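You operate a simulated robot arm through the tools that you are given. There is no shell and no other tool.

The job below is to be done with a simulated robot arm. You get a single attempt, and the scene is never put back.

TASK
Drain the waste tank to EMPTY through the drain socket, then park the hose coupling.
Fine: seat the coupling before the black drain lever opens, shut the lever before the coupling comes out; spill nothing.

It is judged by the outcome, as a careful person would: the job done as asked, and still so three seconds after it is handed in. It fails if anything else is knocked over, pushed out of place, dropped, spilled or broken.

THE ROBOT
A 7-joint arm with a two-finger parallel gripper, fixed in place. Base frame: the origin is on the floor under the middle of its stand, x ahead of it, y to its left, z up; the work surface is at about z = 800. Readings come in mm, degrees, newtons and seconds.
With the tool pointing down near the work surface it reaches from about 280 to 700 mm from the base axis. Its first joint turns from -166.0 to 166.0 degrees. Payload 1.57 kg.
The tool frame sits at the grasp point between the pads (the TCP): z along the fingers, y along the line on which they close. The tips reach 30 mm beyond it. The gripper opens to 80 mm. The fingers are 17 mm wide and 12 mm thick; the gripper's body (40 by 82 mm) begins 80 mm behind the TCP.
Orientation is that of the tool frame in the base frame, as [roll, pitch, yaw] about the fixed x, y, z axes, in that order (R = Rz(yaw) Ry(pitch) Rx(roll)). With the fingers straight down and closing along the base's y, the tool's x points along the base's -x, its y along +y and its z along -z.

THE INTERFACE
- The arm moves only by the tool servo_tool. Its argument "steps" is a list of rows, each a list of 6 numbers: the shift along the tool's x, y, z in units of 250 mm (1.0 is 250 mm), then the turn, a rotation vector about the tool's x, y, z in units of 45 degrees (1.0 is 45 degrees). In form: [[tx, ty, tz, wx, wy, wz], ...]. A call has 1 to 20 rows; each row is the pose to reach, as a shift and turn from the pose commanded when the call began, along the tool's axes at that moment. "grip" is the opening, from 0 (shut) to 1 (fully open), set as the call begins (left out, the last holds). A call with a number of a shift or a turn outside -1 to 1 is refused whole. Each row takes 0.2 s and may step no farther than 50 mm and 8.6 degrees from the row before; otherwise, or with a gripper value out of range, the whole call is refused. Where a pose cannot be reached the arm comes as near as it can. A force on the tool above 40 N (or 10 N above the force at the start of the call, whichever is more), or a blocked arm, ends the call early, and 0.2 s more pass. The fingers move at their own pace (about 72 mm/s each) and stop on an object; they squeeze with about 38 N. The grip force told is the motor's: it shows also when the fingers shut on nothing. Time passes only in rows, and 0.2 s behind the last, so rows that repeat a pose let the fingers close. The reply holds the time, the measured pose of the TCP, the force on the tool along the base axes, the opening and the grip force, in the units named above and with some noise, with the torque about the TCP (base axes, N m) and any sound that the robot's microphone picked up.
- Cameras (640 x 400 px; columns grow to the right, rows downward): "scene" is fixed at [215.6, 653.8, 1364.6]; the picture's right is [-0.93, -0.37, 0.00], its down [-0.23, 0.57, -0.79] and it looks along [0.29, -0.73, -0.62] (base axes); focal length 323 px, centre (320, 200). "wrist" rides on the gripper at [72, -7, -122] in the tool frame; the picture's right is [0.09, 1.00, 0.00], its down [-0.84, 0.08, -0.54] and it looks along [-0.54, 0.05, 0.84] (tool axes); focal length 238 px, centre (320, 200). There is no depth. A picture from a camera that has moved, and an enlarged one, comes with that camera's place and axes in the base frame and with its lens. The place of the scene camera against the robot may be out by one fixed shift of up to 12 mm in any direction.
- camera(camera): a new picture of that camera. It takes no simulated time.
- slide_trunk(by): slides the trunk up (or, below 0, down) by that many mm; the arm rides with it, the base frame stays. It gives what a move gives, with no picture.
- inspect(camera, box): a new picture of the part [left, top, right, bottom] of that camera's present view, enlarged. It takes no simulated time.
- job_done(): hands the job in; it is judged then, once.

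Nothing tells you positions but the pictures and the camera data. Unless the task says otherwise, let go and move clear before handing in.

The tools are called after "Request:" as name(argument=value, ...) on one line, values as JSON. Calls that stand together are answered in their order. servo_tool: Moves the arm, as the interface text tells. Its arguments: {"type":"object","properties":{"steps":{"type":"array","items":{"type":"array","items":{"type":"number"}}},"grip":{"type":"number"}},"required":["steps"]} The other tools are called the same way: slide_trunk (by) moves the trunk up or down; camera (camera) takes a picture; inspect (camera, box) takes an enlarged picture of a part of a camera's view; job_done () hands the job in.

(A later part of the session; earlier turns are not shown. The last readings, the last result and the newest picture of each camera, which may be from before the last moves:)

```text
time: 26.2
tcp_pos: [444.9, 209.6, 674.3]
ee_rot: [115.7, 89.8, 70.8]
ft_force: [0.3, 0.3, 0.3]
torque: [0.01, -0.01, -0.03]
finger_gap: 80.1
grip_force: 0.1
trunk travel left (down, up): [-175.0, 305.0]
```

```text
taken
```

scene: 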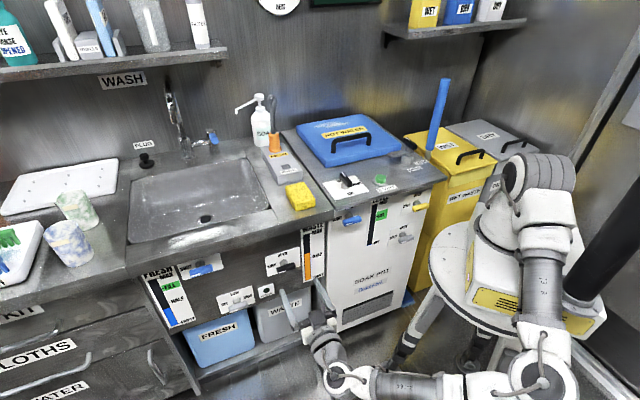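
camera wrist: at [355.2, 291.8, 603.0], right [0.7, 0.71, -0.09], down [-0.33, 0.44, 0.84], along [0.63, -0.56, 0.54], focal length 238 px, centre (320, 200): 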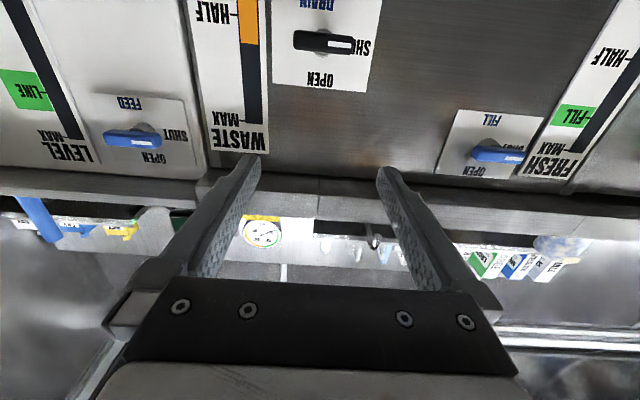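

The tool is horizontal. The camera is now about level with the lever, giving a good second sightline; I'll zoom in.

Request:
inspect(camera="wrist", box=[265, 0, 385, 100])

Request:
inspect(camera="scene", box=[240, 230, 340, 330])

```text
4.00 times, centred on (325, 50) of wrist
camera zoom: at [355.2, 291.8, 603.0], right [0.7, 0.71, -0.09], down [-0.33, 0.44, 0.84], along [0.63, -0.56, 0.54], focal length 953 px, centre (300, 800)
```

zoom: 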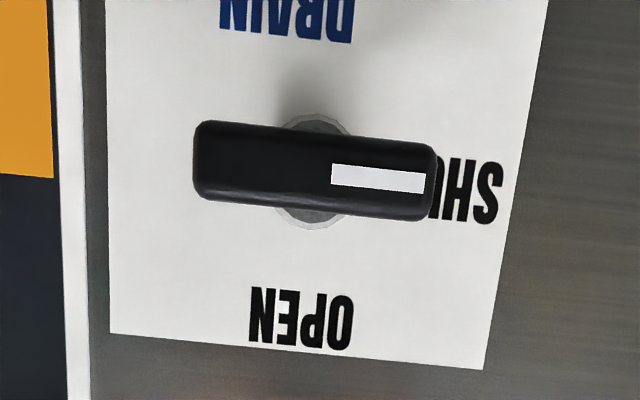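

```text
4.00 times, centred on (290, 280) of scene
camera zoom: at [215.6, 653.8, 1364.6], right [-0.93, -0.37, 0.0], down [-0.23, 0.57, -0.79], along [0.29, -0.73, -0.62], focal length 1292 px, centre (440, -120)
```

zoom: 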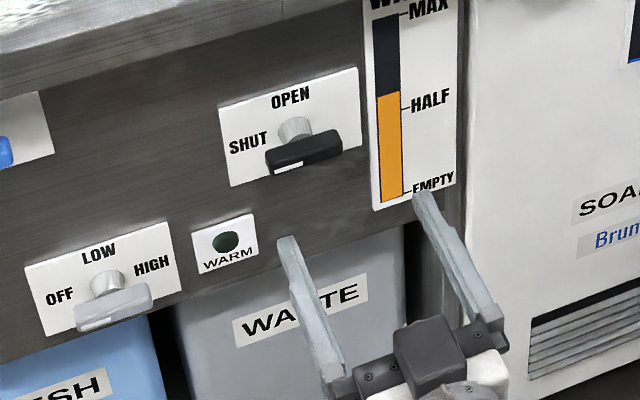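

The lever's bar front face is at e≈461, h≈314, Z≈600, with the backing plate at h≈347. I'll lower to lever height and turn the gripper 90° so the fingers close vertically on the horizontal bar (first 45°).

Request:
servo_tool(steps=[[0.05, -0.002, 0.042, 0, 0, -0.1667], [0.1, -0.0035, 0.084, 0, 0, -0.3333], [0.15, -0.005, 0.126, 0, 0, -0.5], [0.2, -0.007, 0.168, 0, 0, -0.6667], [0.25, -0.009, 0.21, 0, 0, -0.8333], [0.299, -0.0104, 0.252, 0, 0, -1.0], [0.299, -0.0104, 0.252, 0, 0, -1.0]], grip=0.6)

Request:
servo_tool(steps=[[0, 0, 0, 0, 0, -0.1667], [0, 0, 0, 0, 0, -0.3333], [0, 0, 0, 0, 0, -0.5], [0, 0, 0, 0, 0, -0.6667], [0, 0, 0, 0, 0, -0.8333], [0, 0, 0, 0, 0, -1.0], [0, 0, 0, 0, 0, -1.0]])

Request:
camera(camera="wrist")

Request:
camera(camera="scene")

```text
time: 27.8
tcp_pos: [487.1, 167.6, 601.8]
ee_rot: [-90.6, 45.4, -135.2]
ft_force: [0.0, 0.4, 0.8]
torque: [-0.03, 0.0, -0.01]
finger_gap: 47.9
grip_force: 0.0
trunk travel left (down, up): [-175.0, 305.0]
```

```text
time: 29.4
tcp_pos: [487.6, 162.9, 599.0]
ee_rot: [-89.9, -0.1, -135.0]
ft_force: [-0.5, 0.0, 0.0]
torque: [0.01, 0.0, -0.05]
finger_gap: 47.9
grip_force: 0.2
trunk travel left (down, up): [-175.0, 305.0]
```

```text
taken
camera wrist: at [351.7, 197.5, 606.8], right [-0.07, -0.07, -1.0], down [0.21, 0.97, -0.08], along [0.98, -0.21, -0.05], focal length 238 px, centre (320, 200)
```

wrist: 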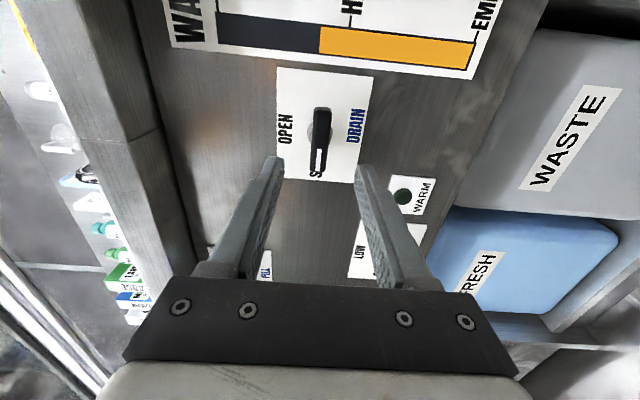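

```text
taken
```

scene: 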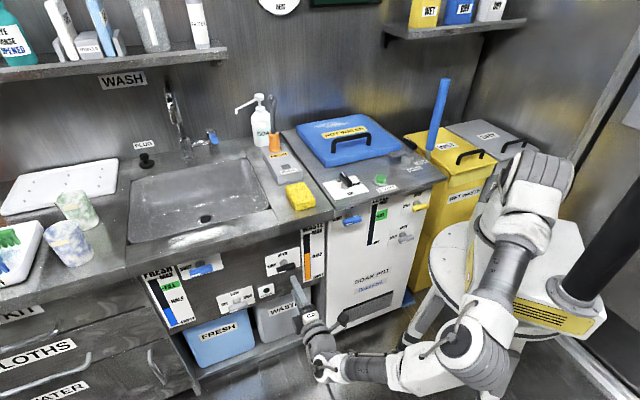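

The fingers now straddle the bar vertically, with the camera on the right side. I'll zoom to check vertical centring.

Request:
inspect(camera="wrist", box=[260, 60, 400, 190])

Request:
inspect(camera="scene", box=[240, 230, 340, 330])

```text
3.08 times, centred on (330, 125) of wrist
camera zoom: at [351.7, 197.5, 606.8], right [-0.07, -0.07, -1.0], down [0.21, 0.97, -0.08], along [0.98, -0.21, -0.05], focal length 733 px, centre (289, 431)
```

zoom: 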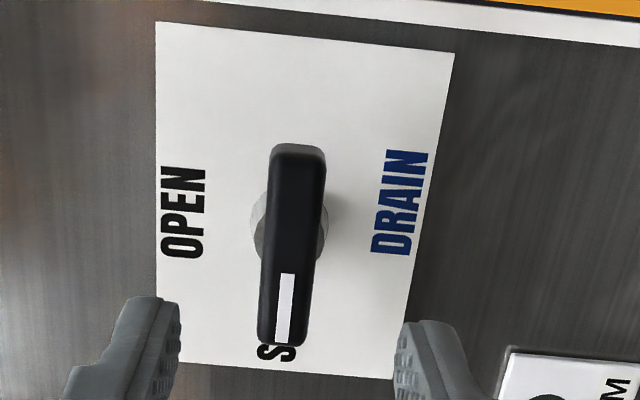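

```text
4.00 times, centred on (290, 280) of scene
camera zoom: at [215.6, 653.8, 1364.6], right [-0.93, -0.37, 0.0], down [-0.23, 0.57, -0.79], along [0.29, -0.73, -0.62], focal length 1292 px, centre (440, -120)
```

zoom: 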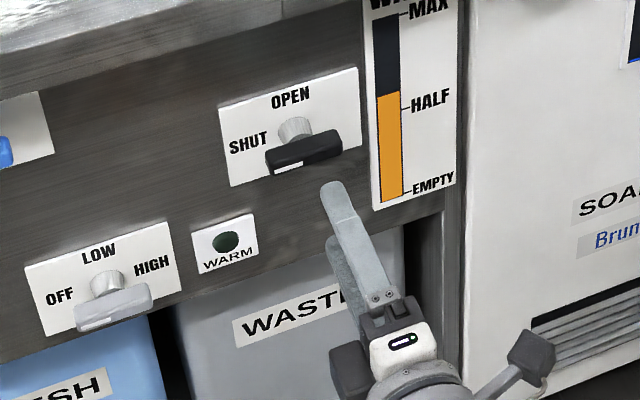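

Alignment is within about 1 mm (bar at e≈460, Z≈600). I'll advance 72 mm so the fingertips straddle the bar, ending 15 mm short of the plate.

Request:
servo_tool(steps=[[0, 0, 0.08, 0, 0, 0], [0, 0, 0.16, 0, 0, 0], [0, 0, 0.22, 0, 0, 0], [0, 0, 0.26, 0, 0, 0], [0, 0, 0.288, 0, 0, 0], [0, 0, 0.288, 0, 0, 0]])

Request:
camera(camera="wrist")

Request:
inspect(camera="wrist", box=[240, 80, 400, 240])

Request:
inspect(camera="scene", box=[240, 230, 340, 330])

```text
time: 30.8
tcp_pos: [539.3, 110.7, 599.7]
ee_rot: [-90.0, 0.0, -134.9]
ft_force: [0.2, -0.8, 0.3]
torque: [0.01, 0.03, 0.03]
finger_gap: 48.2
grip_force: 0.0
trunk travel left (down, up): [-175.0, 305.0]
```

```text
taken
camera wrist: at [403.7, 145.8, 606.3], right [-0.07, -0.07, -1.0], down [0.21, 0.97, -0.08], along [0.98, -0.21, -0.05], focal length 238 px, centre (320, 200)
```

wrist: 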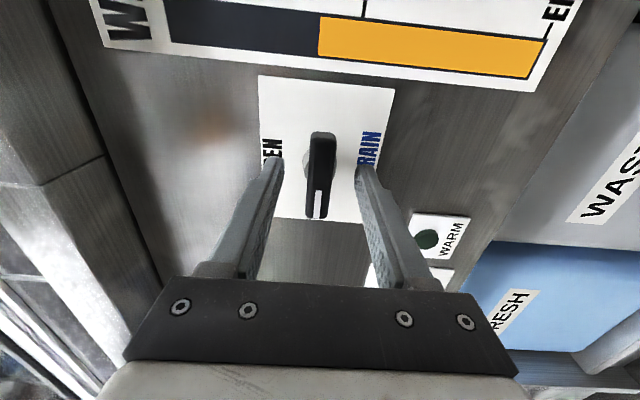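

```text
2.50 times, centred on (320, 160) of wrist
camera zoom: at [403.7, 145.8, 606.3], right [-0.07, -0.07, -1.0], down [0.21, 0.97, -0.08], along [0.98, -0.21, -0.05], focal length 596 px, centre (320, 300)
```

zoom: 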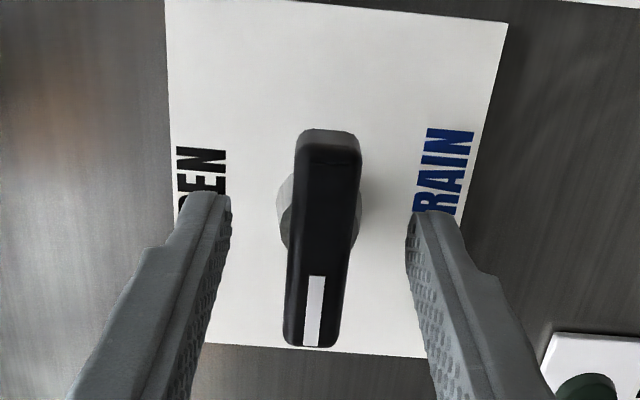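

```text
4.00 times, centred on (290, 280) of scene
camera zoom: at [215.6, 653.8, 1364.6], right [-0.93, -0.37, 0.0], down [-0.23, 0.57, -0.79], along [0.29, -0.73, -0.62], focal length 1292 px, centre (440, -120)
```

zoom: 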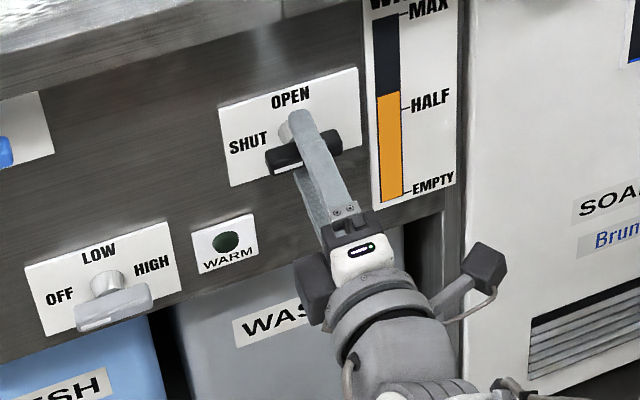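

The fingertips straddle the bar at the hub. I'll close on it and at the same time confirm the coupling is still seated in DRAIN.

Request:
servo_tool(steps=[[0, 0, 0, 0, 0, 0], [0, 0, 0, 0, 0, 0], [0, 0, 0, 0, 0, 0], [0, 0, 0, 0, 0, 0]], grip=0)

Request:
inspect(camera="wrist", box=[240, 80, 400, 240])

Request:
inspect(camera="scene", box=[225, 80, 345, 220])

```text
time: 31.8
tcp_pos: [540.6, 109.9, 599.8]
ee_rot: [-90.0, -0.1, -135.1]
ft_force: [2.7, -0.9, 0.4]
torque: [-0.04, -0.05, 0.06]
finger_gap: 22.4
grip_force: 35.2
trunk travel left (down, up): [-175.0, 305.0]
```

```text
2.50 times, centred on (320, 160) of wrist
camera zoom: at [403.6, 145.9, 606.5], right [-0.06, -0.07, -1.0], down [0.21, 0.97, -0.08], along [0.98, -0.21, -0.05], focal length 596 px, centre (320, 300)
```

zoom: 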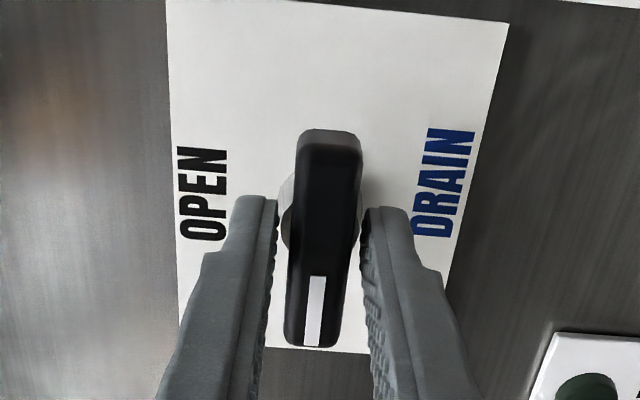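

```text
2.86 times, centred on (285, 150) of scene
camera zoom: at [215.6, 653.8, 1364.6], right [-0.93, -0.37, 0.0], down [-0.23, 0.57, -0.79], along [0.29, -0.73, -0.62], focal length 922 px, centre (420, 343)
```

zoom: 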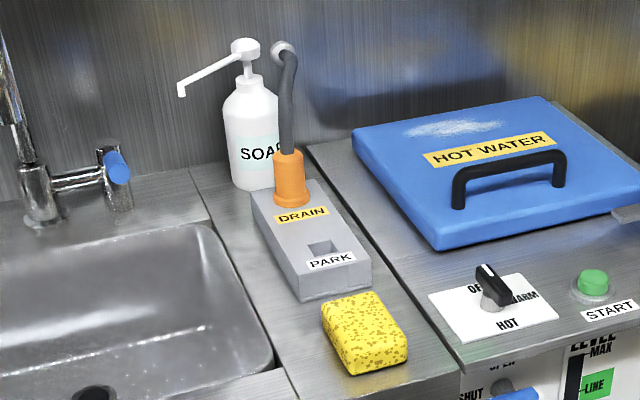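

The gap stopped at 22 mm, so the tips are pinching the wider hub behind the bar. I'll open slightly, back off 8 mm and re-close so that only the bar is gripped.

Request:
servo_tool(steps=[[0, 0, 0, 0, 0, 0], [0, 0, 0, 0, 0, 0], [0, 0, -0.016, 0, 0, 0], [0, 0, -0.032, 0, 0, 0], [0, 0, -0.032, 0, 0, 0]], grip=0.5)

Request:
servo_tool(steps=[[0, 0, 0, 0, 0, 0], [0, 0, 0, 0, 0, 0], [0, 0, 0, 0, 0, 0], [0, 0, 0, 0, 0, 0]], grip=0)

Request:
inspect(camera="wrist", box=[240, 80, 400, 240])

```text
time: 33.0
tcp_pos: [533.3, 116.4, 599.4]
ee_rot: [-90.0, 0.0, -135.1]
ft_force: [0.3, -0.5, 0.1]
torque: [0.0, 0.0, 0.02]
finger_gap: 39.9
grip_force: 0.0
trunk travel left (down, up): [-175.0, 305.0]
```

```text
time: 34.0
tcp_pos: [533.3, 115.9, 599.4]
ee_rot: [-90.0, 0.1, -135.0]
ft_force: [-0.8, 0.9, -1.5]
torque: [0.05, 0.0, -0.01]
finger_gap: 15.6
grip_force: 31.3
trunk travel left (down, up): [-175.0, 305.0]
```

```text
2.50 times, centred on (320, 160) of wrist
camera zoom: at [397.6, 151.9, 606.6], right [-0.07, -0.07, -1.0], down [0.21, 0.97, -0.08], along [0.98, -0.21, -0.05], focal length 596 px, centre (320, 300)
```

zoom: 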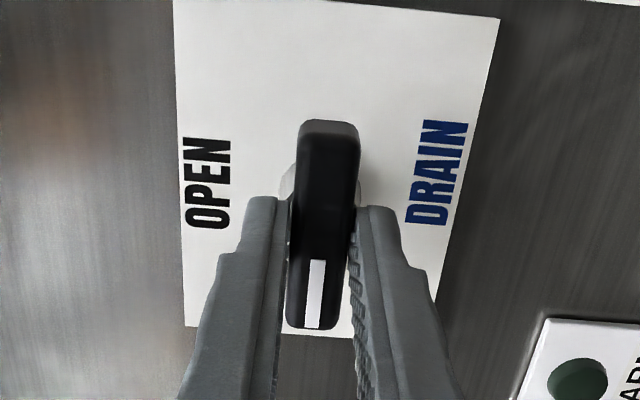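

Now the bar itself is gripped (15.6 mm). The coupling is seated, so I'll turn the lever clockwise toward OPEN, first 45° while checking the forces.

Request:
servo_tool(steps=[[0, 0, 0, 0, 0, 0.1667], [0, 0, 0, 0, 0, 0.3333], [0, 0, 0, 0, 0, 0.5], [0, 0, 0, 0, 0, 0.6667], [0, 0, 0, 0, 0, 0.8333], [0, 0, 0, 0, 0, 1.0], [0, 0, 0, 0, 0, 1.0]])

Request:
inspect(camera="wrist", box=[240, 80, 400, 240])

Request:
inspect(camera="scene", box=[240, 230, 340, 330])

```text
time: 35.6
tcp_pos: [534.7, 117.4, 600.8]
ee_rot: [-90.6, 45.6, -135.9]
ft_force: [-3.2, -13.7, -19.5]
torque: [0.35, 0.37, -0.48]
finger_gap: 15.9
grip_force: 31.6
trunk travel left (down, up): [-175.0, 305.0]
```

```text
2.50 times, centred on (320, 160) of wrist
camera zoom: at [410.3, 166.1, 555.1], right [0.46, 0.46, -0.76], down [0.08, 0.83, 0.55], along [0.89, -0.31, 0.34], focal length 596 px, centre (320, 300)
```

zoom: 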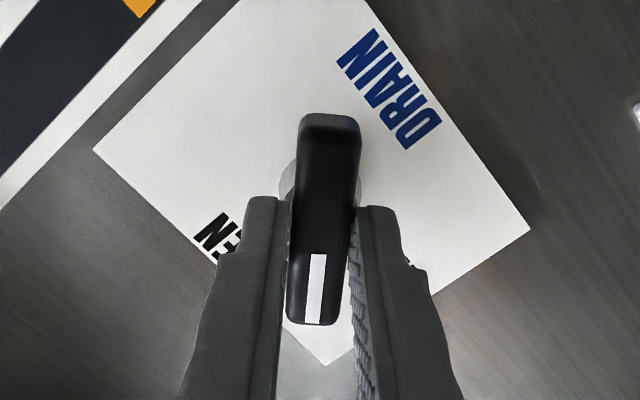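

```text
4.00 times, centred on (290, 280) of scene
camera zoom: at [215.6, 653.8, 1364.6], right [-0.93, -0.37, 0.0], down [-0.23, 0.57, -0.79], along [0.29, -0.73, -0.62], focal length 1292 px, centre (440, -120)
```

zoom: 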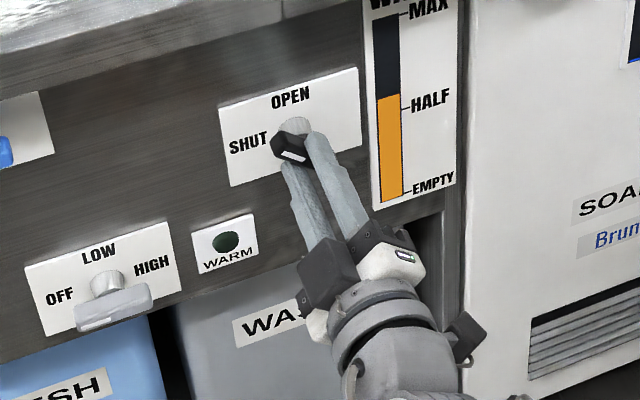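

The lever has followed to 45° with the gripper. The side force (about 22 N along the bar) shows the TCP is a couple of mm off the hub axis, so I'll shift 2 mm along the bar to relieve it before continuing.

Request:
servo_tool(steps=[[0.004, 0, 0, 0, 0, 0], [0.008, 0, 0, 0, 0, 0], [0.008, 0, 0, 0, 0, 0]])

```text
time: 36.4
tcp_pos: [533.5, 119.7, 602.5]
ee_rot: [-90.5, 45.6, -135.5]
ft_force: [11.7, -18.5, -11.4]
torque: [0.02, 0.02, -0.44]
finger_gap: 16.0
grip_force: 31.4
trunk travel left (down, up): [-175.0, 305.0]
```

The force redistributed rather than vanishing. I'll hold still one cycle and look before doing anything else.

Request:
servo_tool(steps=[[0, 0, 0, 0, 0, 0], [0, 0, 0, 0, 0, 0]])

Request:
inspect(camera="wrist", box=[240, 80, 400, 240])

Request:
inspect(camera="scene", box=[240, 230, 340, 330])

Request:
camera(camera="scene")

```text
time: 37.0
tcp_pos: [535.0, 118.8, 601.0]
ee_rot: [-90.5, 45.5, -135.5]
ft_force: [15.7, -17.6, -3.2]
torque: [-0.06, -0.09, -0.22]
finger_gap: 16.0
grip_force: 31.3
trunk travel left (down, up): [-175.0, 305.0]
```

```text
2.50 times, centred on (320, 160) of wrist
camera zoom: at [409.9, 167.3, 555.9], right [0.46, 0.46, -0.76], down [0.07, 0.83, 0.55], along [0.89, -0.31, 0.35], focal length 596 px, centre (320, 300)
```

zoom: 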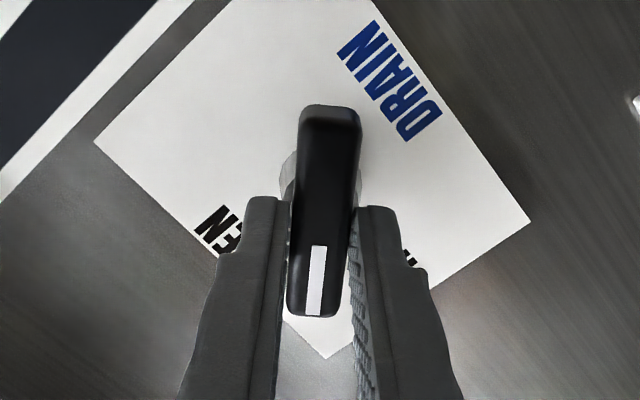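

```text
4.00 times, centred on (290, 280) of scene
camera zoom: at [215.6, 653.8, 1364.6], right [-0.93, -0.37, 0.0], down [-0.23, 0.57, -0.79], along [0.29, -0.73, -0.62], focal length 1292 px, centre (440, -120)
```

zoom: 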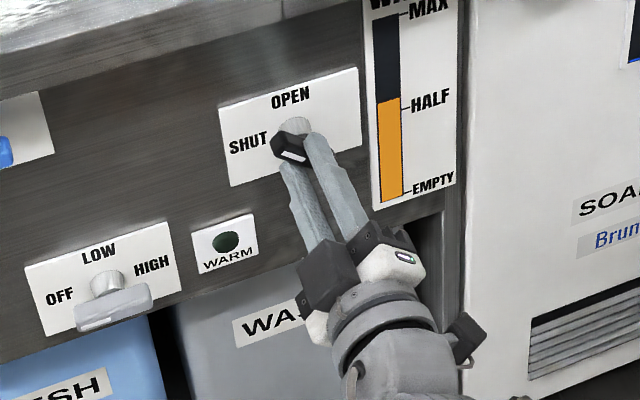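

```text
taken
```

scene: 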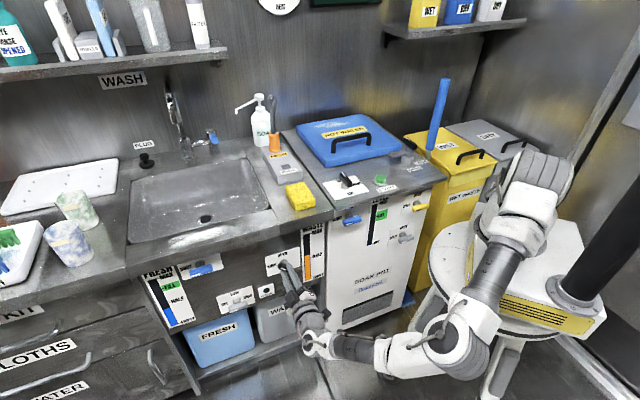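

The gauge has dropped slightly, so the half-turned lever is already draining through the seated coupling. I'll loosen the fingers a little to drop the strain and read where the arm really wants to be.

Request:
servo_tool(steps=[[0, 0, 0, 0, 0, 0], [0, 0, 0, 0, 0, 0], [0, 0, 0, 0, 0, 0]], grip=0.35)

Request:
inspect(camera="wrist", box=[240, 80, 400, 240])

Request:
inspect(camera="scene", box=[270, 220, 340, 290])

```text
time: 37.8
tcp_pos: [533.5, 122.4, 601.5]
ee_rot: [-90.6, 45.6, -135.4]
ft_force: [0.7, -0.5, 0.7]
torque: [-0.02, 0.02, -0.02]
finger_gap: 28.1
grip_force: 0.1
trunk travel left (down, up): [-175.0, 305.0]
```

```text
2.50 times, centred on (320, 160) of wrist
camera zoom: at [408.8, 168.7, 555.2], right [0.45, 0.46, -0.76], down [0.07, 0.83, 0.55], along [0.89, -0.3, 0.34], focal length 596 px, centre (320, 300)
```

zoom: 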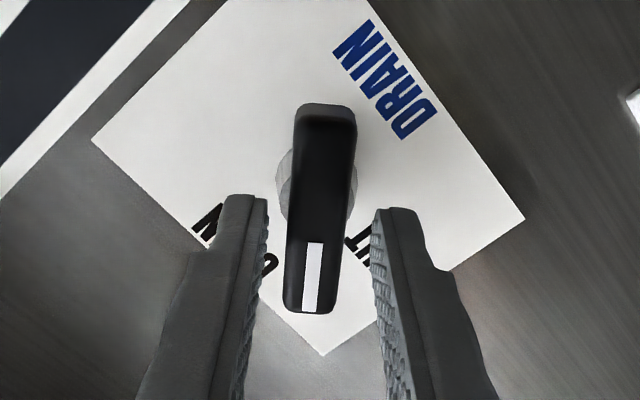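

```text
5.71 times, centred on (305, 255) of scene
camera zoom: at [215.6, 653.8, 1364.6], right [-0.93, -0.37, 0.0], down [-0.23, 0.57, -0.79], along [0.29, -0.73, -0.62], focal length 1845 px, centre (406, -114)
```

zoom: 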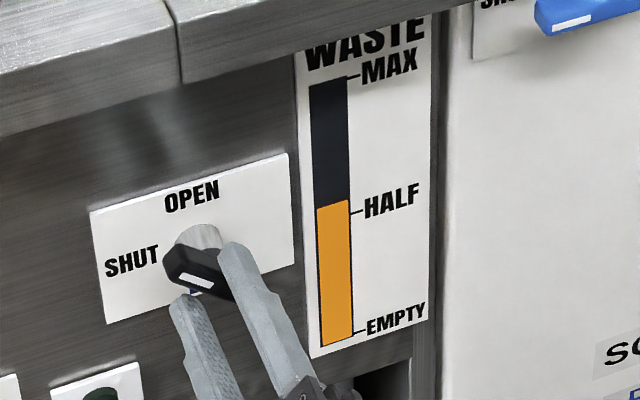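

With zero contact force the arm sits about 6 mm off the commanded pose, so it is kinematically limited or touching something with a link. I'll look at the arm closely.

Request:
inspect(camera="scene", box=[260, 140, 640, 400])

Request:
inspect(camera="scene", box=[270, 250, 450, 400])

```text
1.54 times, centred on (450, 270) of scene
camera zoom: at [215.6, 653.8, 1364.6], right [-0.93, -0.37, 0.0], down [-0.23, 0.57, -0.79], along [0.29, -0.73, -0.62], focal length 497 px, centre (120, 92)
```

zoom: 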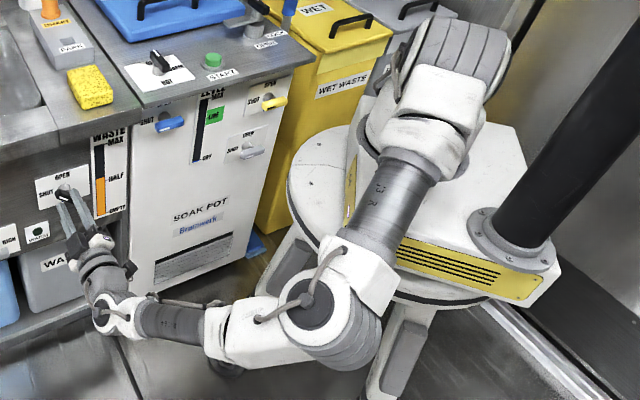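

```text
2.67 times, centred on (360, 325) of scene
camera zoom: at [215.6, 653.8, 1364.6], right [-0.93, -0.37, 0.0], down [-0.23, 0.57, -0.79], along [0.29, -0.73, -0.62], focal length 861 px, centre (213, -133)
```

zoom: 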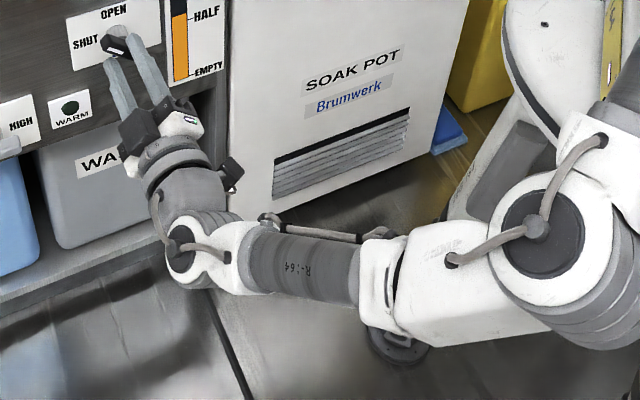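

The elbow is hanging low, which is an awkward posture. The lever stays at 45° (draining), so I'll back the open fingers straight out and then improve the posture.

Request:
servo_tool(steps=[[0, 0, -0.06, 0, 0, 0], [0, 0, -0.14, 0, 0, 0], [0, 0, -0.22, 0, 0, 0], [0, 0, -0.32, 0, 0, 0], [0, 0, -0.32, 0, 0, 0]], grip=0.6)

Request:
inspect(camera="scene", box=[270, 220, 340, 290])

Request:
camera(camera="wrist")

```text
time: 39.0
tcp_pos: [476.0, 172.5, 598.3]
ee_rot: [-90.1, 45.1, -135.0]
ft_force: [-0.4, 0.1, 0.1]
torque: [0.0, -0.01, 0.03]
finger_gap: 48.2
grip_force: 0.0
trunk travel left (down, up): [-175.0, 305.0]
```

```text
5.71 times, centred on (305, 255) of scene
camera zoom: at [215.6, 653.8, 1364.6], right [-0.93, -0.37, 0.0], down [-0.23, 0.57, -0.79], along [0.29, -0.73, -0.62], focal length 1845 px, centre (406, -114)
```

zoom: 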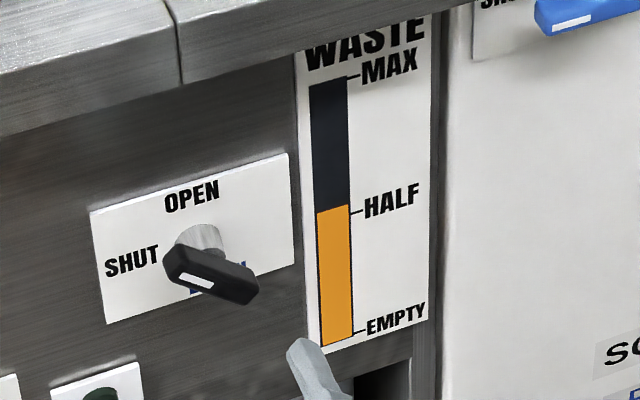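

```text
taken
camera wrist: at [353.0, 219.1, 552.3], right [0.45, 0.45, -0.77], down [0.07, 0.84, 0.54], along [0.89, -0.3, 0.35], focal length 238 px, centre (320, 200)
```

wrist: 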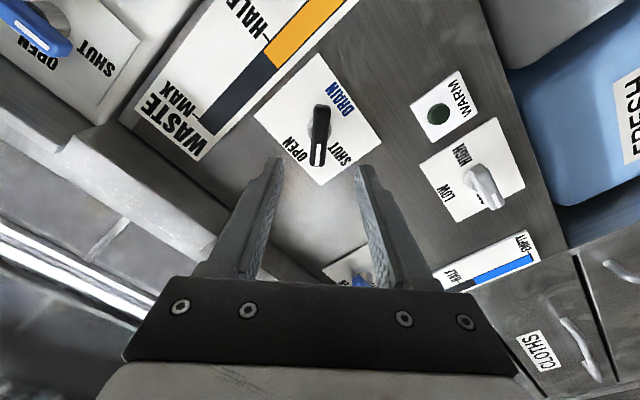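

The level is already at HALF and dropping steadily at roughly 6 px/s with the lever released. While it drains I'll rotate the wrist 180° the other way, which should take the last joint away from its limit for the shutting move.

Request:
servo_tool(steps=[[0, 0, 0, 0, 0, -0.1667], [0, 0, 0, 0, 0, -0.3333], [0, 0, 0, 0, 0, -0.5], [0, 0, 0, 0, 0, -0.6667], [0, 0, 0, 0, 0, -0.8333], [0, 0, 0, 0, 0, -1.0]])

Request:
servo_tool(steps=[[0, 0, 0, 0, 0, -0.1667], [0, 0, 0, 0, 0, -0.3333], [0, 0, 0, 0, 0, -0.5], [0, 0, 0, 0, 0, -0.6667], [0, 0, 0, 0, 0, -0.8333], [0, 0, 0, 0, 0, -1.0]])

Request:
camera(camera="scene")

```text
time: 40.4
tcp_pos: [475.5, 171.9, 597.2]
ee_rot: [-89.9, -0.2, -135.0]
ft_force: [-0.1, -0.4, 0.1]
torque: [0.04, -0.06, 0.01]
finger_gap: 48.0
grip_force: 0.0
trunk travel left (down, up): [-175.0, 305.0]
```

```text
time: 41.8
tcp_pos: [475.9, 172.9, 598.4]
ee_rot: [-90.0, -45.1, -135.1]
ft_force: [-0.2, 0.0, 0.3]
torque: [0.0, 0.0, 0.01]
finger_gap: 48.0
grip_force: 0.1
trunk travel left (down, up): [-175.0, 305.0]
```

```text
taken
```

scene: 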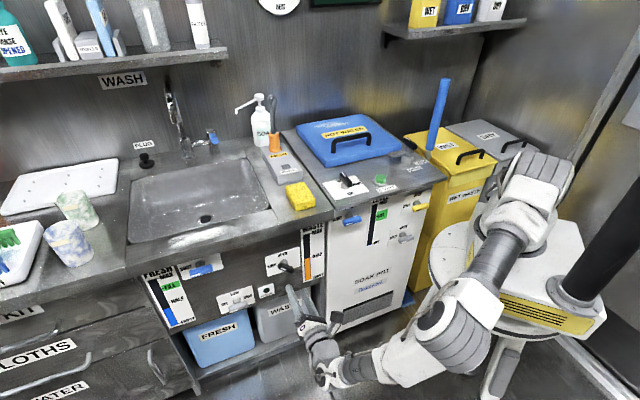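

The wrist rotates freely that way and tracks accurately. I'll continue the remaining 90°.

Request:
servo_tool(steps=[[0, 0, 0, 0, 0, -0.1667], [0, 0, 0, 0, 0, -0.3333], [0, 0, 0, 0, 0, -0.5], [0, 0, 0, 0, 0, -0.6667], [0, 0, 0, 0, 0, -0.8333], [0, 0, 0, 0, 0, -1.0]])

Request:
servo_tool(steps=[[0, 0, 0, 0, 0, -0.1667], [0, 0, 0, 0, 0, -0.3333], [0, 0, 0, 0, 0, -0.5], [0, 0, 0, 0, 0, -0.6667], [0, 0, 0, 0, 0, -0.8333], [0, 0, 0, 0, 0, -1.0]])

Request:
camera(camera="wrist")

Request:
camera(camera="scene")

```text
time: 43.2
tcp_pos: [474.6, 171.6, 599.7]
ee_rot: [98.1, -89.8, 36.9]
ft_force: [0.8, -0.5, 0.5]
torque: [0.01, 0.0, 0.01]
finger_gap: 48.1
grip_force: 0.1
trunk travel left (down, up): [-175.0, 305.0]
```

```text
time: 44.6
tcp_pos: [475.2, 171.9, 598.3]
ee_rot: [90.0, -44.9, 44.9]
ft_force: [-0.8, -0.8, -0.3]
torque: [-0.03, -0.01, -0.03]
finger_gap: 47.8
grip_force: 0.1
trunk travel left (down, up): [-175.0, 305.0]
```

```text
taken
camera wrist: at [429.9, 297.8, 644.5], right [-0.45, -0.45, 0.77], down [-0.84, -0.07, -0.54], along [0.3, -0.89, -0.35], focal length 238 px, centre (320, 200)
```

wrist: 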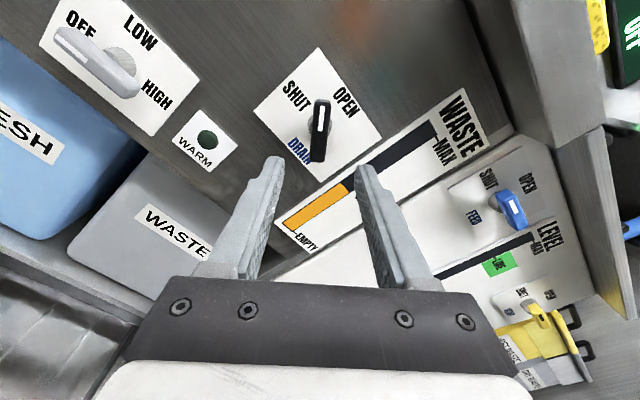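

```text
taken
```

scene: 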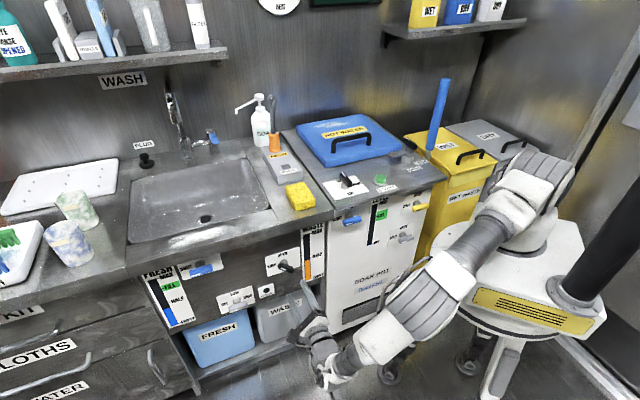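

The wrist is now in the comfortable half of its range and the tank is about a third full. I'll zoom in to measure the hub position against the gripper for a re-grip at 45°.

Request:
inspect(camera="wrist", box=[250, 50, 390, 190])

Request:
inspect(camera="scene", box=[270, 220, 340, 290])

```text
2.86 times, centred on (320, 120) of wrist
camera zoom: at [429.9, 297.8, 644.5], right [-0.45, -0.45, 0.77], down [-0.84, -0.07, -0.54], along [0.3, -0.89, -0.35], focal length 681 px, centre (320, 429)
```

zoom: 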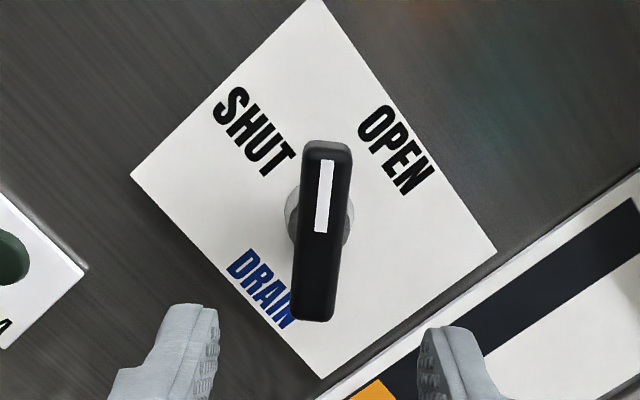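

```text
5.71 times, centred on (305, 255) of scene
camera zoom: at [215.6, 653.8, 1364.6], right [-0.93, -0.37, 0.0], down [-0.23, 0.57, -0.79], along [0.29, -0.73, -0.62], focal length 1845 px, centre (406, -114)
```

zoom: 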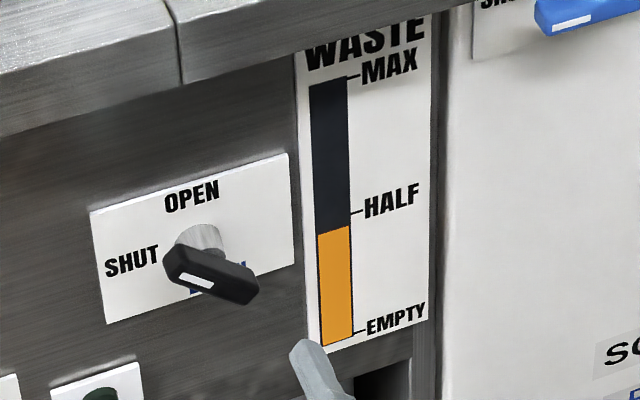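

The hub is at e≈461.4, Z≈600.1, about 3 mm along the bar from my current axis. I'll correct for that while advancing 80 mm to the bar, still with the fingers open.

Request:
servo_tool(steps=[[0.0124, -0.003, 0.08, 0, 0, 0], [0.0124, -0.003, 0.16, 0, 0, 0], [0.0124, -0.003, 0.24, 0, 0, 0], [0.0124, -0.003, 0.29, 0, 0, 0], [0.0124, -0.003, 0.32, 0, 0, 0], [0.0124, -0.003, 0.32, 0, 0, 0]])

Request:
inspect(camera="wrist", box=[240, 80, 400, 240])

Request:
camera(camera="scene")

```text
time: 46.0
tcp_pos: [534.5, 116.6, 599.6]
ee_rot: [90.0, -45.1, 45.0]
ft_force: [-0.2, 0.4, -1.1]
torque: [0.02, 0.01, 0.0]
finger_gap: 47.9
grip_force: 0.1
trunk travel left (down, up): [-175.0, 305.0]
```

```text
2.50 times, centred on (320, 160) of wrist
camera zoom: at [489.1, 242.6, 646.3], right [-0.45, -0.45, 0.77], down [-0.84, -0.07, -0.54], along [0.3, -0.89, -0.35], focal length 596 px, centre (320, 300)
```

zoom: 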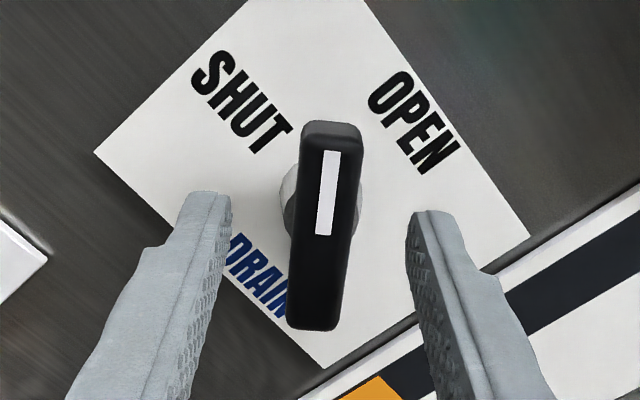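

```text
taken
```

scene: 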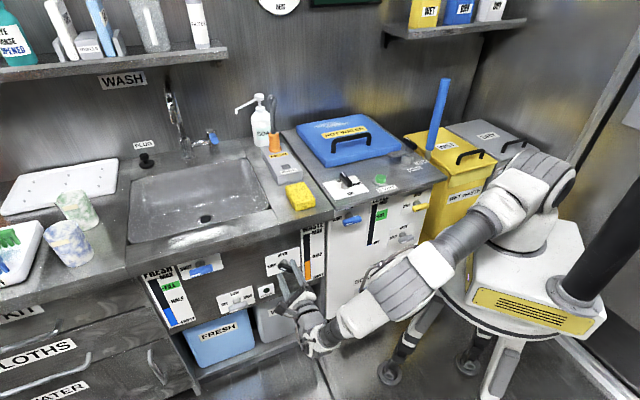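

The pose tracks exactly now with zero force. Closing on the bar.

Request:
servo_tool(steps=[[0, 0, 0, 0, 0, 0], [0, 0, 0, 0, 0, 0], [0, 0, 0, 0, 0, 0], [0, 0, 0, 0, 0, 0]], grip=0)

Request:
inspect(camera="wrist", box=[240, 80, 400, 240])

```text
time: 47.0
tcp_pos: [534.4, 117.2, 599.3]
ee_rot: [90.1, -45.0, 45.0]
ft_force: [-1.5, -1.3, 2.3]
torque: [-0.07, -0.11, 0.06]
finger_gap: 15.9
grip_force: 31.3
trunk travel left (down, up): [-175.0, 305.0]
```

```text
2.50 times, centred on (320, 160) of wrist
camera zoom: at [488.8, 242.6, 646.5], right [-0.45, -0.45, 0.77], down [-0.84, -0.07, -0.54], along [0.3, -0.89, -0.35], focal length 596 px, centre (320, 300)
```

zoom: 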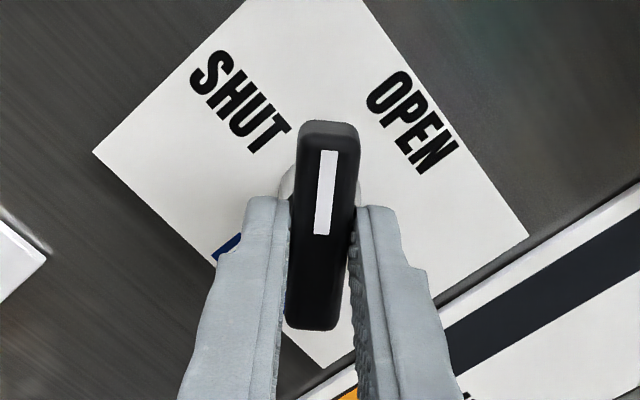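

The bar is gripped with little side force. I'll turn the remaining 45° clockwise to full OPEN.

Request:
servo_tool(steps=[[0, 0, 0, 0, 0, 0.1667], [0, 0, 0, 0, 0, 0.3333], [0, 0, 0, 0, 0, 0.5], [0, 0, 0, 0, 0, 0.6667], [0, 0, 0, 0, 0, 0.8333], [0, 0, 0, 0, 0, 1.0], [0, 0, 0, 0, 0, 1.0]])

Request:
inspect(camera="wrist", box=[240, 80, 400, 240])

Request:
inspect(camera="scene", box=[270, 220, 340, 290])

```text
time: 48.6
tcp_pos: [534.6, 116.6, 600.5]
ee_rot: [-62.5, -89.9, -162.5]
ft_force: [14.5, -14.3, 0.7]
torque: [0.16, 0.26, 0.06]
finger_gap: 15.9
grip_force: 31.1
trunk travel left (down, up): [-175.0, 305.0]
```

```text
2.50 times, centred on (320, 160) of wrist
camera zoom: at [453.8, 207.7, 672.4], right [-0.7, -0.7, 0.09], down [-0.44, 0.33, -0.84], along [0.56, -0.63, -0.54], focal length 596 px, centre (320, 300)
```

zoom: 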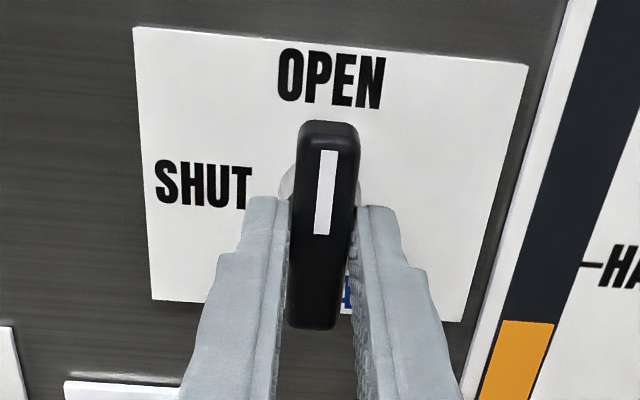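

```text
5.71 times, centred on (305, 255) of scene
camera zoom: at [215.6, 653.8, 1364.6], right [-0.93, -0.37, 0.0], down [-0.23, 0.57, -0.79], along [0.29, -0.73, -0.62], focal length 1845 px, centre (406, -114)
```

zoom: 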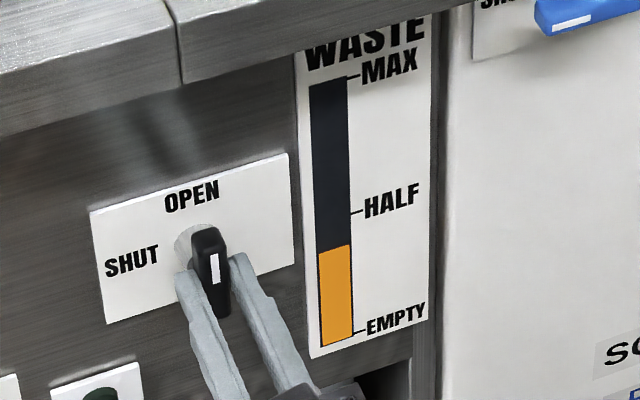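

The lever points to OPEN and the tank is down to about a third. There's a 20 N pull outward, so I'll ease 1.5 mm toward the panel and hold while it drains.

Request:
servo_tool(steps=[[0, 0, 0.003, 0, 0, 0], [0, 0, 0.006, 0, 0, 0], [0, 0, 0.006, 0, 0, 0], [0, 0, 0.006, 0, 0, 0]])

Request:
inspect(camera="scene", box=[225, 80, 345, 220])

```text
time: 49.6
tcp_pos: [533.5, 116.2, 599.8]
ee_rot: [-8.0, -89.8, 143.0]
ft_force: [2.8, -13.8, 5.6]
torque: [-0.39, -0.38, -0.17]
finger_gap: 15.8
grip_force: 31.6
trunk travel left (down, up): [-175.0, 305.0]
```

```text
2.86 times, centred on (285, 150) of scene
camera zoom: at [215.6, 653.8, 1364.6], right [-0.93, -0.37, 0.0], down [-0.23, 0.57, -0.79], along [0.29, -0.73, -0.62], focal length 922 px, centre (420, 343)
```

zoom: 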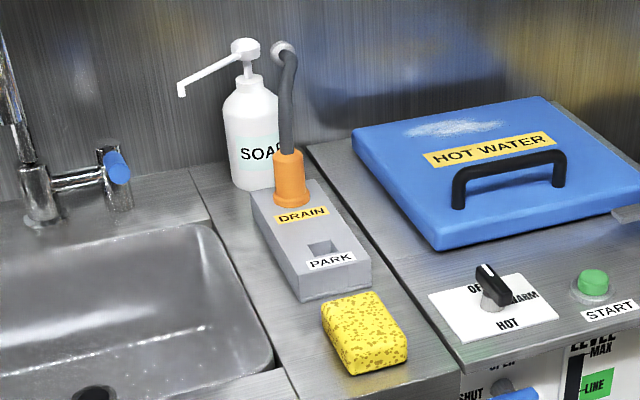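

The force is lower and no spill is visible around the coupling. I'll hold the lever open and let it drain.

Request:
servo_tool(steps=[[0, 0, 0, 0, 0, 0], [0, 0, 0, 0, 0, 0], [0, 0, 0, 0, 0, 0], [0, 0, 0, 0, 0, 0], [0, 0, 0, 0, 0, 0], [0, 0, 0, 0, 0, 0], [0, 0, 0, 0, 0, 0], [0, 0, 0, 0, 0, 0], [0, 0, 0, 0, 0, 0], [0, 0, 0, 0, 0, 0], [0, 0, 0, 0, 0, 0], [0, 0, 0, 0, 0, 0], [0, 0, 0, 0, 0, 0], [0, 0, 0, 0, 0, 0], [0, 0, 0, 0, 0, 0], [0, 0, 0, 0, 0, 0], [0, 0, 0, 0, 0, 0], [0, 0, 0, 0, 0, 0], [0, 0, 0, 0, 0, 0], [0, 0, 0, 0, 0, 0]])

Request:
inspect(camera="scene", box=[270, 220, 340, 290])

```text
time: 53.8
tcp_pos: [534.5, 117.2, 601.2]
ee_rot: [-59.4, -90.0, -165.6]
ft_force: [-5.7, -15.9, 7.4]
torque: [-0.09, -0.09, -0.32]
finger_gap: 16.1
grip_force: 31.3
trunk travel left (down, up): [-175.0, 305.0]
```

```text
5.71 times, centred on (305, 255) of scene
camera zoom: at [215.6, 653.8, 1364.6], right [-0.93, -0.37, 0.0], down [-0.23, 0.57, -0.79], along [0.29, -0.73, -0.62], focal length 1845 px, centre (406, -114)
```

zoom: 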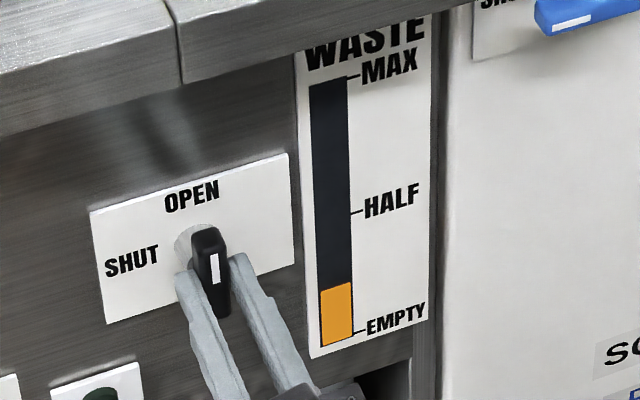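

Draining faster now; about 8 more seconds are needed. Continuing to hold.

Request:
servo_tool(steps=[[0, 0, 0, 0, 0, 0], [0, 0, 0, 0, 0, 0], [0, 0, 0, 0, 0, 0], [0, 0, 0, 0, 0, 0], [0, 0, 0, 0, 0, 0], [0, 0, 0, 0, 0, 0], [0, 0, 0, 0, 0, 0], [0, 0, 0, 0, 0, 0], [0, 0, 0, 0, 0, 0], [0, 0, 0, 0, 0, 0], [0, 0, 0, 0, 0, 0], [0, 0, 0, 0, 0, 0], [0, 0, 0, 0, 0, 0], [0, 0, 0, 0, 0, 0], [0, 0, 0, 0, 0, 0], [0, 0, 0, 0, 0, 0], [0, 0, 0, 0, 0, 0], [0, 0, 0, 0, 0, 0], [0, 0, 0, 0, 0, 0], [0, 0, 0, 0, 0, 0]])

Request:
servo_tool(steps=[[0, 0, 0, 0, 0, 0], [0, 0, 0, 0, 0, 0], [0, 0, 0, 0, 0, 0], [0, 0, 0, 0, 0, 0], [0, 0, 0, 0, 0, 0], [0, 0, 0, 0, 0, 0], [0, 0, 0, 0, 0, 0], [0, 0, 0, 0, 0, 0], [0, 0, 0, 0, 0, 0], [0, 0, 0, 0, 0, 0], [0, 0, 0, 0, 0, 0], [0, 0, 0, 0, 0, 0], [0, 0, 0, 0, 0, 0], [0, 0, 0, 0, 0, 0], [0, 0, 0, 0, 0, 0], [0, 0, 0, 0, 0, 0], [0, 0, 0, 0, 0, 0], [0, 0, 0, 0, 0, 0], [0, 0, 0, 0, 0, 0], [0, 0, 0, 0, 0, 0]])

Request:
inspect(camera="scene", box=[270, 220, 340, 290])

```text
time: 58.0
tcp_pos: [533.0, 116.4, 601.2]
ee_rot: [-56.4, -89.9, -168.8]
ft_force: [-8.4, -15.5, 6.8]
torque: [-0.16, -0.12, -0.36]
finger_gap: 15.7
grip_force: 31.4
trunk travel left (down, up): [-175.0, 305.0]
```

```text
time: 62.2
tcp_pos: [534.5, 115.4, 600.4]
ee_rot: [123.2, -90.0, 11.8]
ft_force: [-9.8, -15.5, 5.8]
torque: [-0.1, -0.04, -0.4]
finger_gap: 15.9
grip_force: 30.9
trunk travel left (down, up): [-175.0, 305.0]
```

```text
5.71 times, centred on (305, 255) of scene
camera zoom: at [215.6, 653.8, 1364.6], right [-0.93, -0.37, 0.0], down [-0.23, 0.57, -0.79], along [0.29, -0.73, -0.62], focal length 1845 px, centre (406, -114)
```

zoom: 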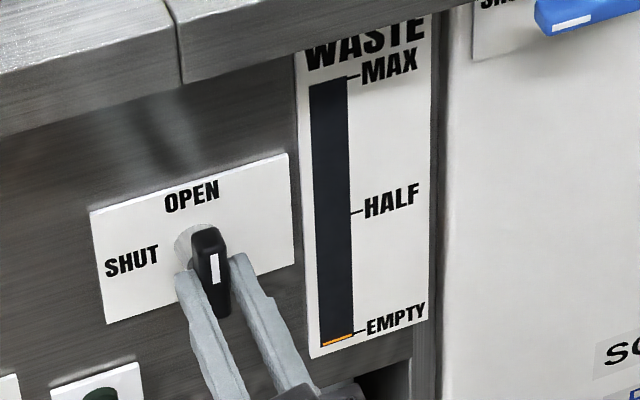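

Only a thin orange sliver remains. I'll hold a few more seconds to make sure it is truly empty.

Request:
servo_tool(steps=[[0, 0, 0, 0, 0, 0], [0, 0, 0, 0, 0, 0], [0, 0, 0, 0, 0, 0], [0, 0, 0, 0, 0, 0], [0, 0, 0, 0, 0, 0], [0, 0, 0, 0, 0, 0], [0, 0, 0, 0, 0, 0], [0, 0, 0, 0, 0, 0], [0, 0, 0, 0, 0, 0], [0, 0, 0, 0, 0, 0], [0, 0, 0, 0, 0, 0], [0, 0, 0, 0, 0, 0], [0, 0, 0, 0, 0, 0], [0, 0, 0, 0, 0, 0], [0, 0, 0, 0, 0, 0], [0, 0, 0, 0, 0, 0], [0, 0, 0, 0, 0, 0], [0, 0, 0, 0, 0, 0], [0, 0, 0, 0, 0, 0], [0, 0, 0, 0, 0, 0]])

Request:
inspect(camera="scene", box=[290, 235, 330, 290])

Request:
inspect(camera="wrist", box=[330, 100, 640, 300])

```text
time: 66.4
tcp_pos: [533.8, 116.3, 599.8]
ee_rot: [-57.8, -90.0, -167.3]
ft_force: [-11.7, -15.4, 3.6]
torque: [-0.08, -0.07, -0.36]
finger_gap: 16.0
grip_force: 31.1
trunk travel left (down, up): [-175.0, 305.0]
```

```text
7.27 times, centred on (310, 262) of scene
camera zoom: at [215.6, 653.8, 1364.6], right [-0.93, -0.37, 0.0], down [-0.23, 0.57, -0.79], along [0.29, -0.73, -0.62], focal length 2348 px, centre (393, -254)
```

zoom: 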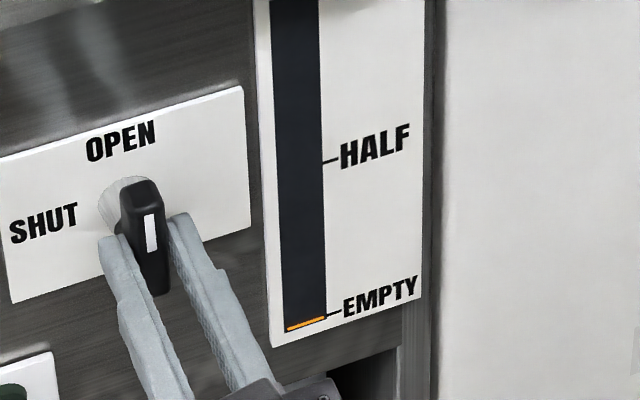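

```text
2.00 times, centred on (485, 200) of wrist
camera zoom: at [453.8, 207.8, 672.4], right [-0.7, -0.7, 0.09], down [-0.44, 0.33, -0.84], along [0.56, -0.63, -0.54], focal length 477 px, centre (-10, 200)
```

zoom: 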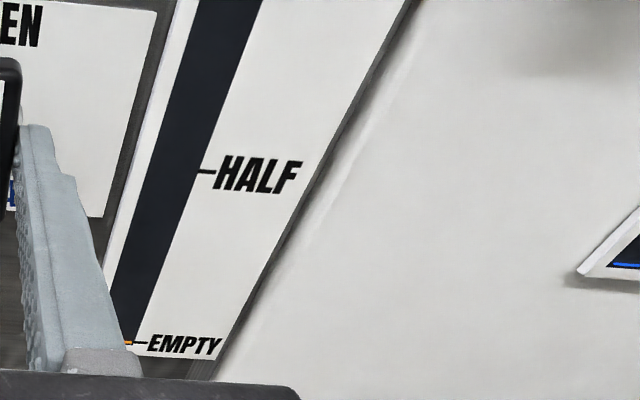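

A thin line remains at the EMPTY mark, like the soak pot gauge's line at DRY, so it is likely the zero indication. I'll wait once more to confirm it no longer changes.

Request:
servo_tool(steps=[[0, 0, 0, 0, 0, 0], [0, 0, 0, 0, 0, 0], [0, 0, 0, 0, 0, 0], [0, 0, 0, 0, 0, 0], [0, 0, 0, 0, 0, 0], [0, 0, 0, 0, 0, 0], [0, 0, 0, 0, 0, 0], [0, 0, 0, 0, 0, 0], [0, 0, 0, 0, 0, 0], [0, 0, 0, 0, 0, 0], [0, 0, 0, 0, 0, 0], [0, 0, 0, 0, 0, 0], [0, 0, 0, 0, 0, 0], [0, 0, 0, 0, 0, 0], [0, 0, 0, 0, 0, 0], [0, 0, 0, 0, 0, 0], [0, 0, 0, 0, 0, 0], [0, 0, 0, 0, 0, 0], [0, 0, 0, 0, 0, 0], [0, 0, 0, 0, 0, 0]])

Request:
inspect(camera="scene", box=[290, 235, 330, 290])

```text
time: 70.6
tcp_pos: [534.1, 115.4, 600.9]
ee_rot: [119.6, -90.0, 15.4]
ft_force: [-12.2, -15.7, 4.8]
torque: [-0.11, -0.03, -0.4]
finger_gap: 15.9
grip_force: 31.4
trunk travel left (down, up): [-175.0, 305.0]
```

```text
7.27 times, centred on (310, 262) of scene
camera zoom: at [215.6, 653.8, 1364.6], right [-0.93, -0.37, 0.0], down [-0.23, 0.57, -0.79], along [0.29, -0.73, -0.62], focal length 2348 px, centre (393, -254)
```

zoom: 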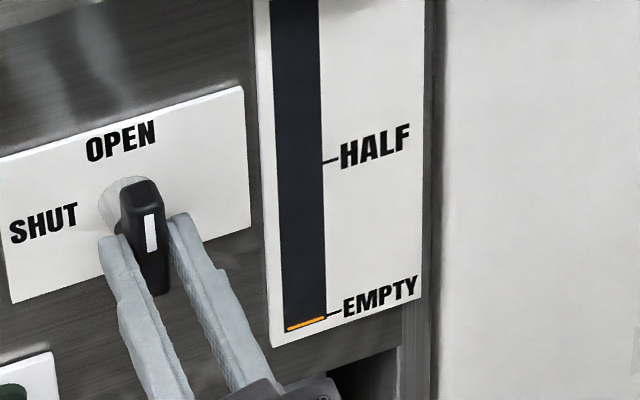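

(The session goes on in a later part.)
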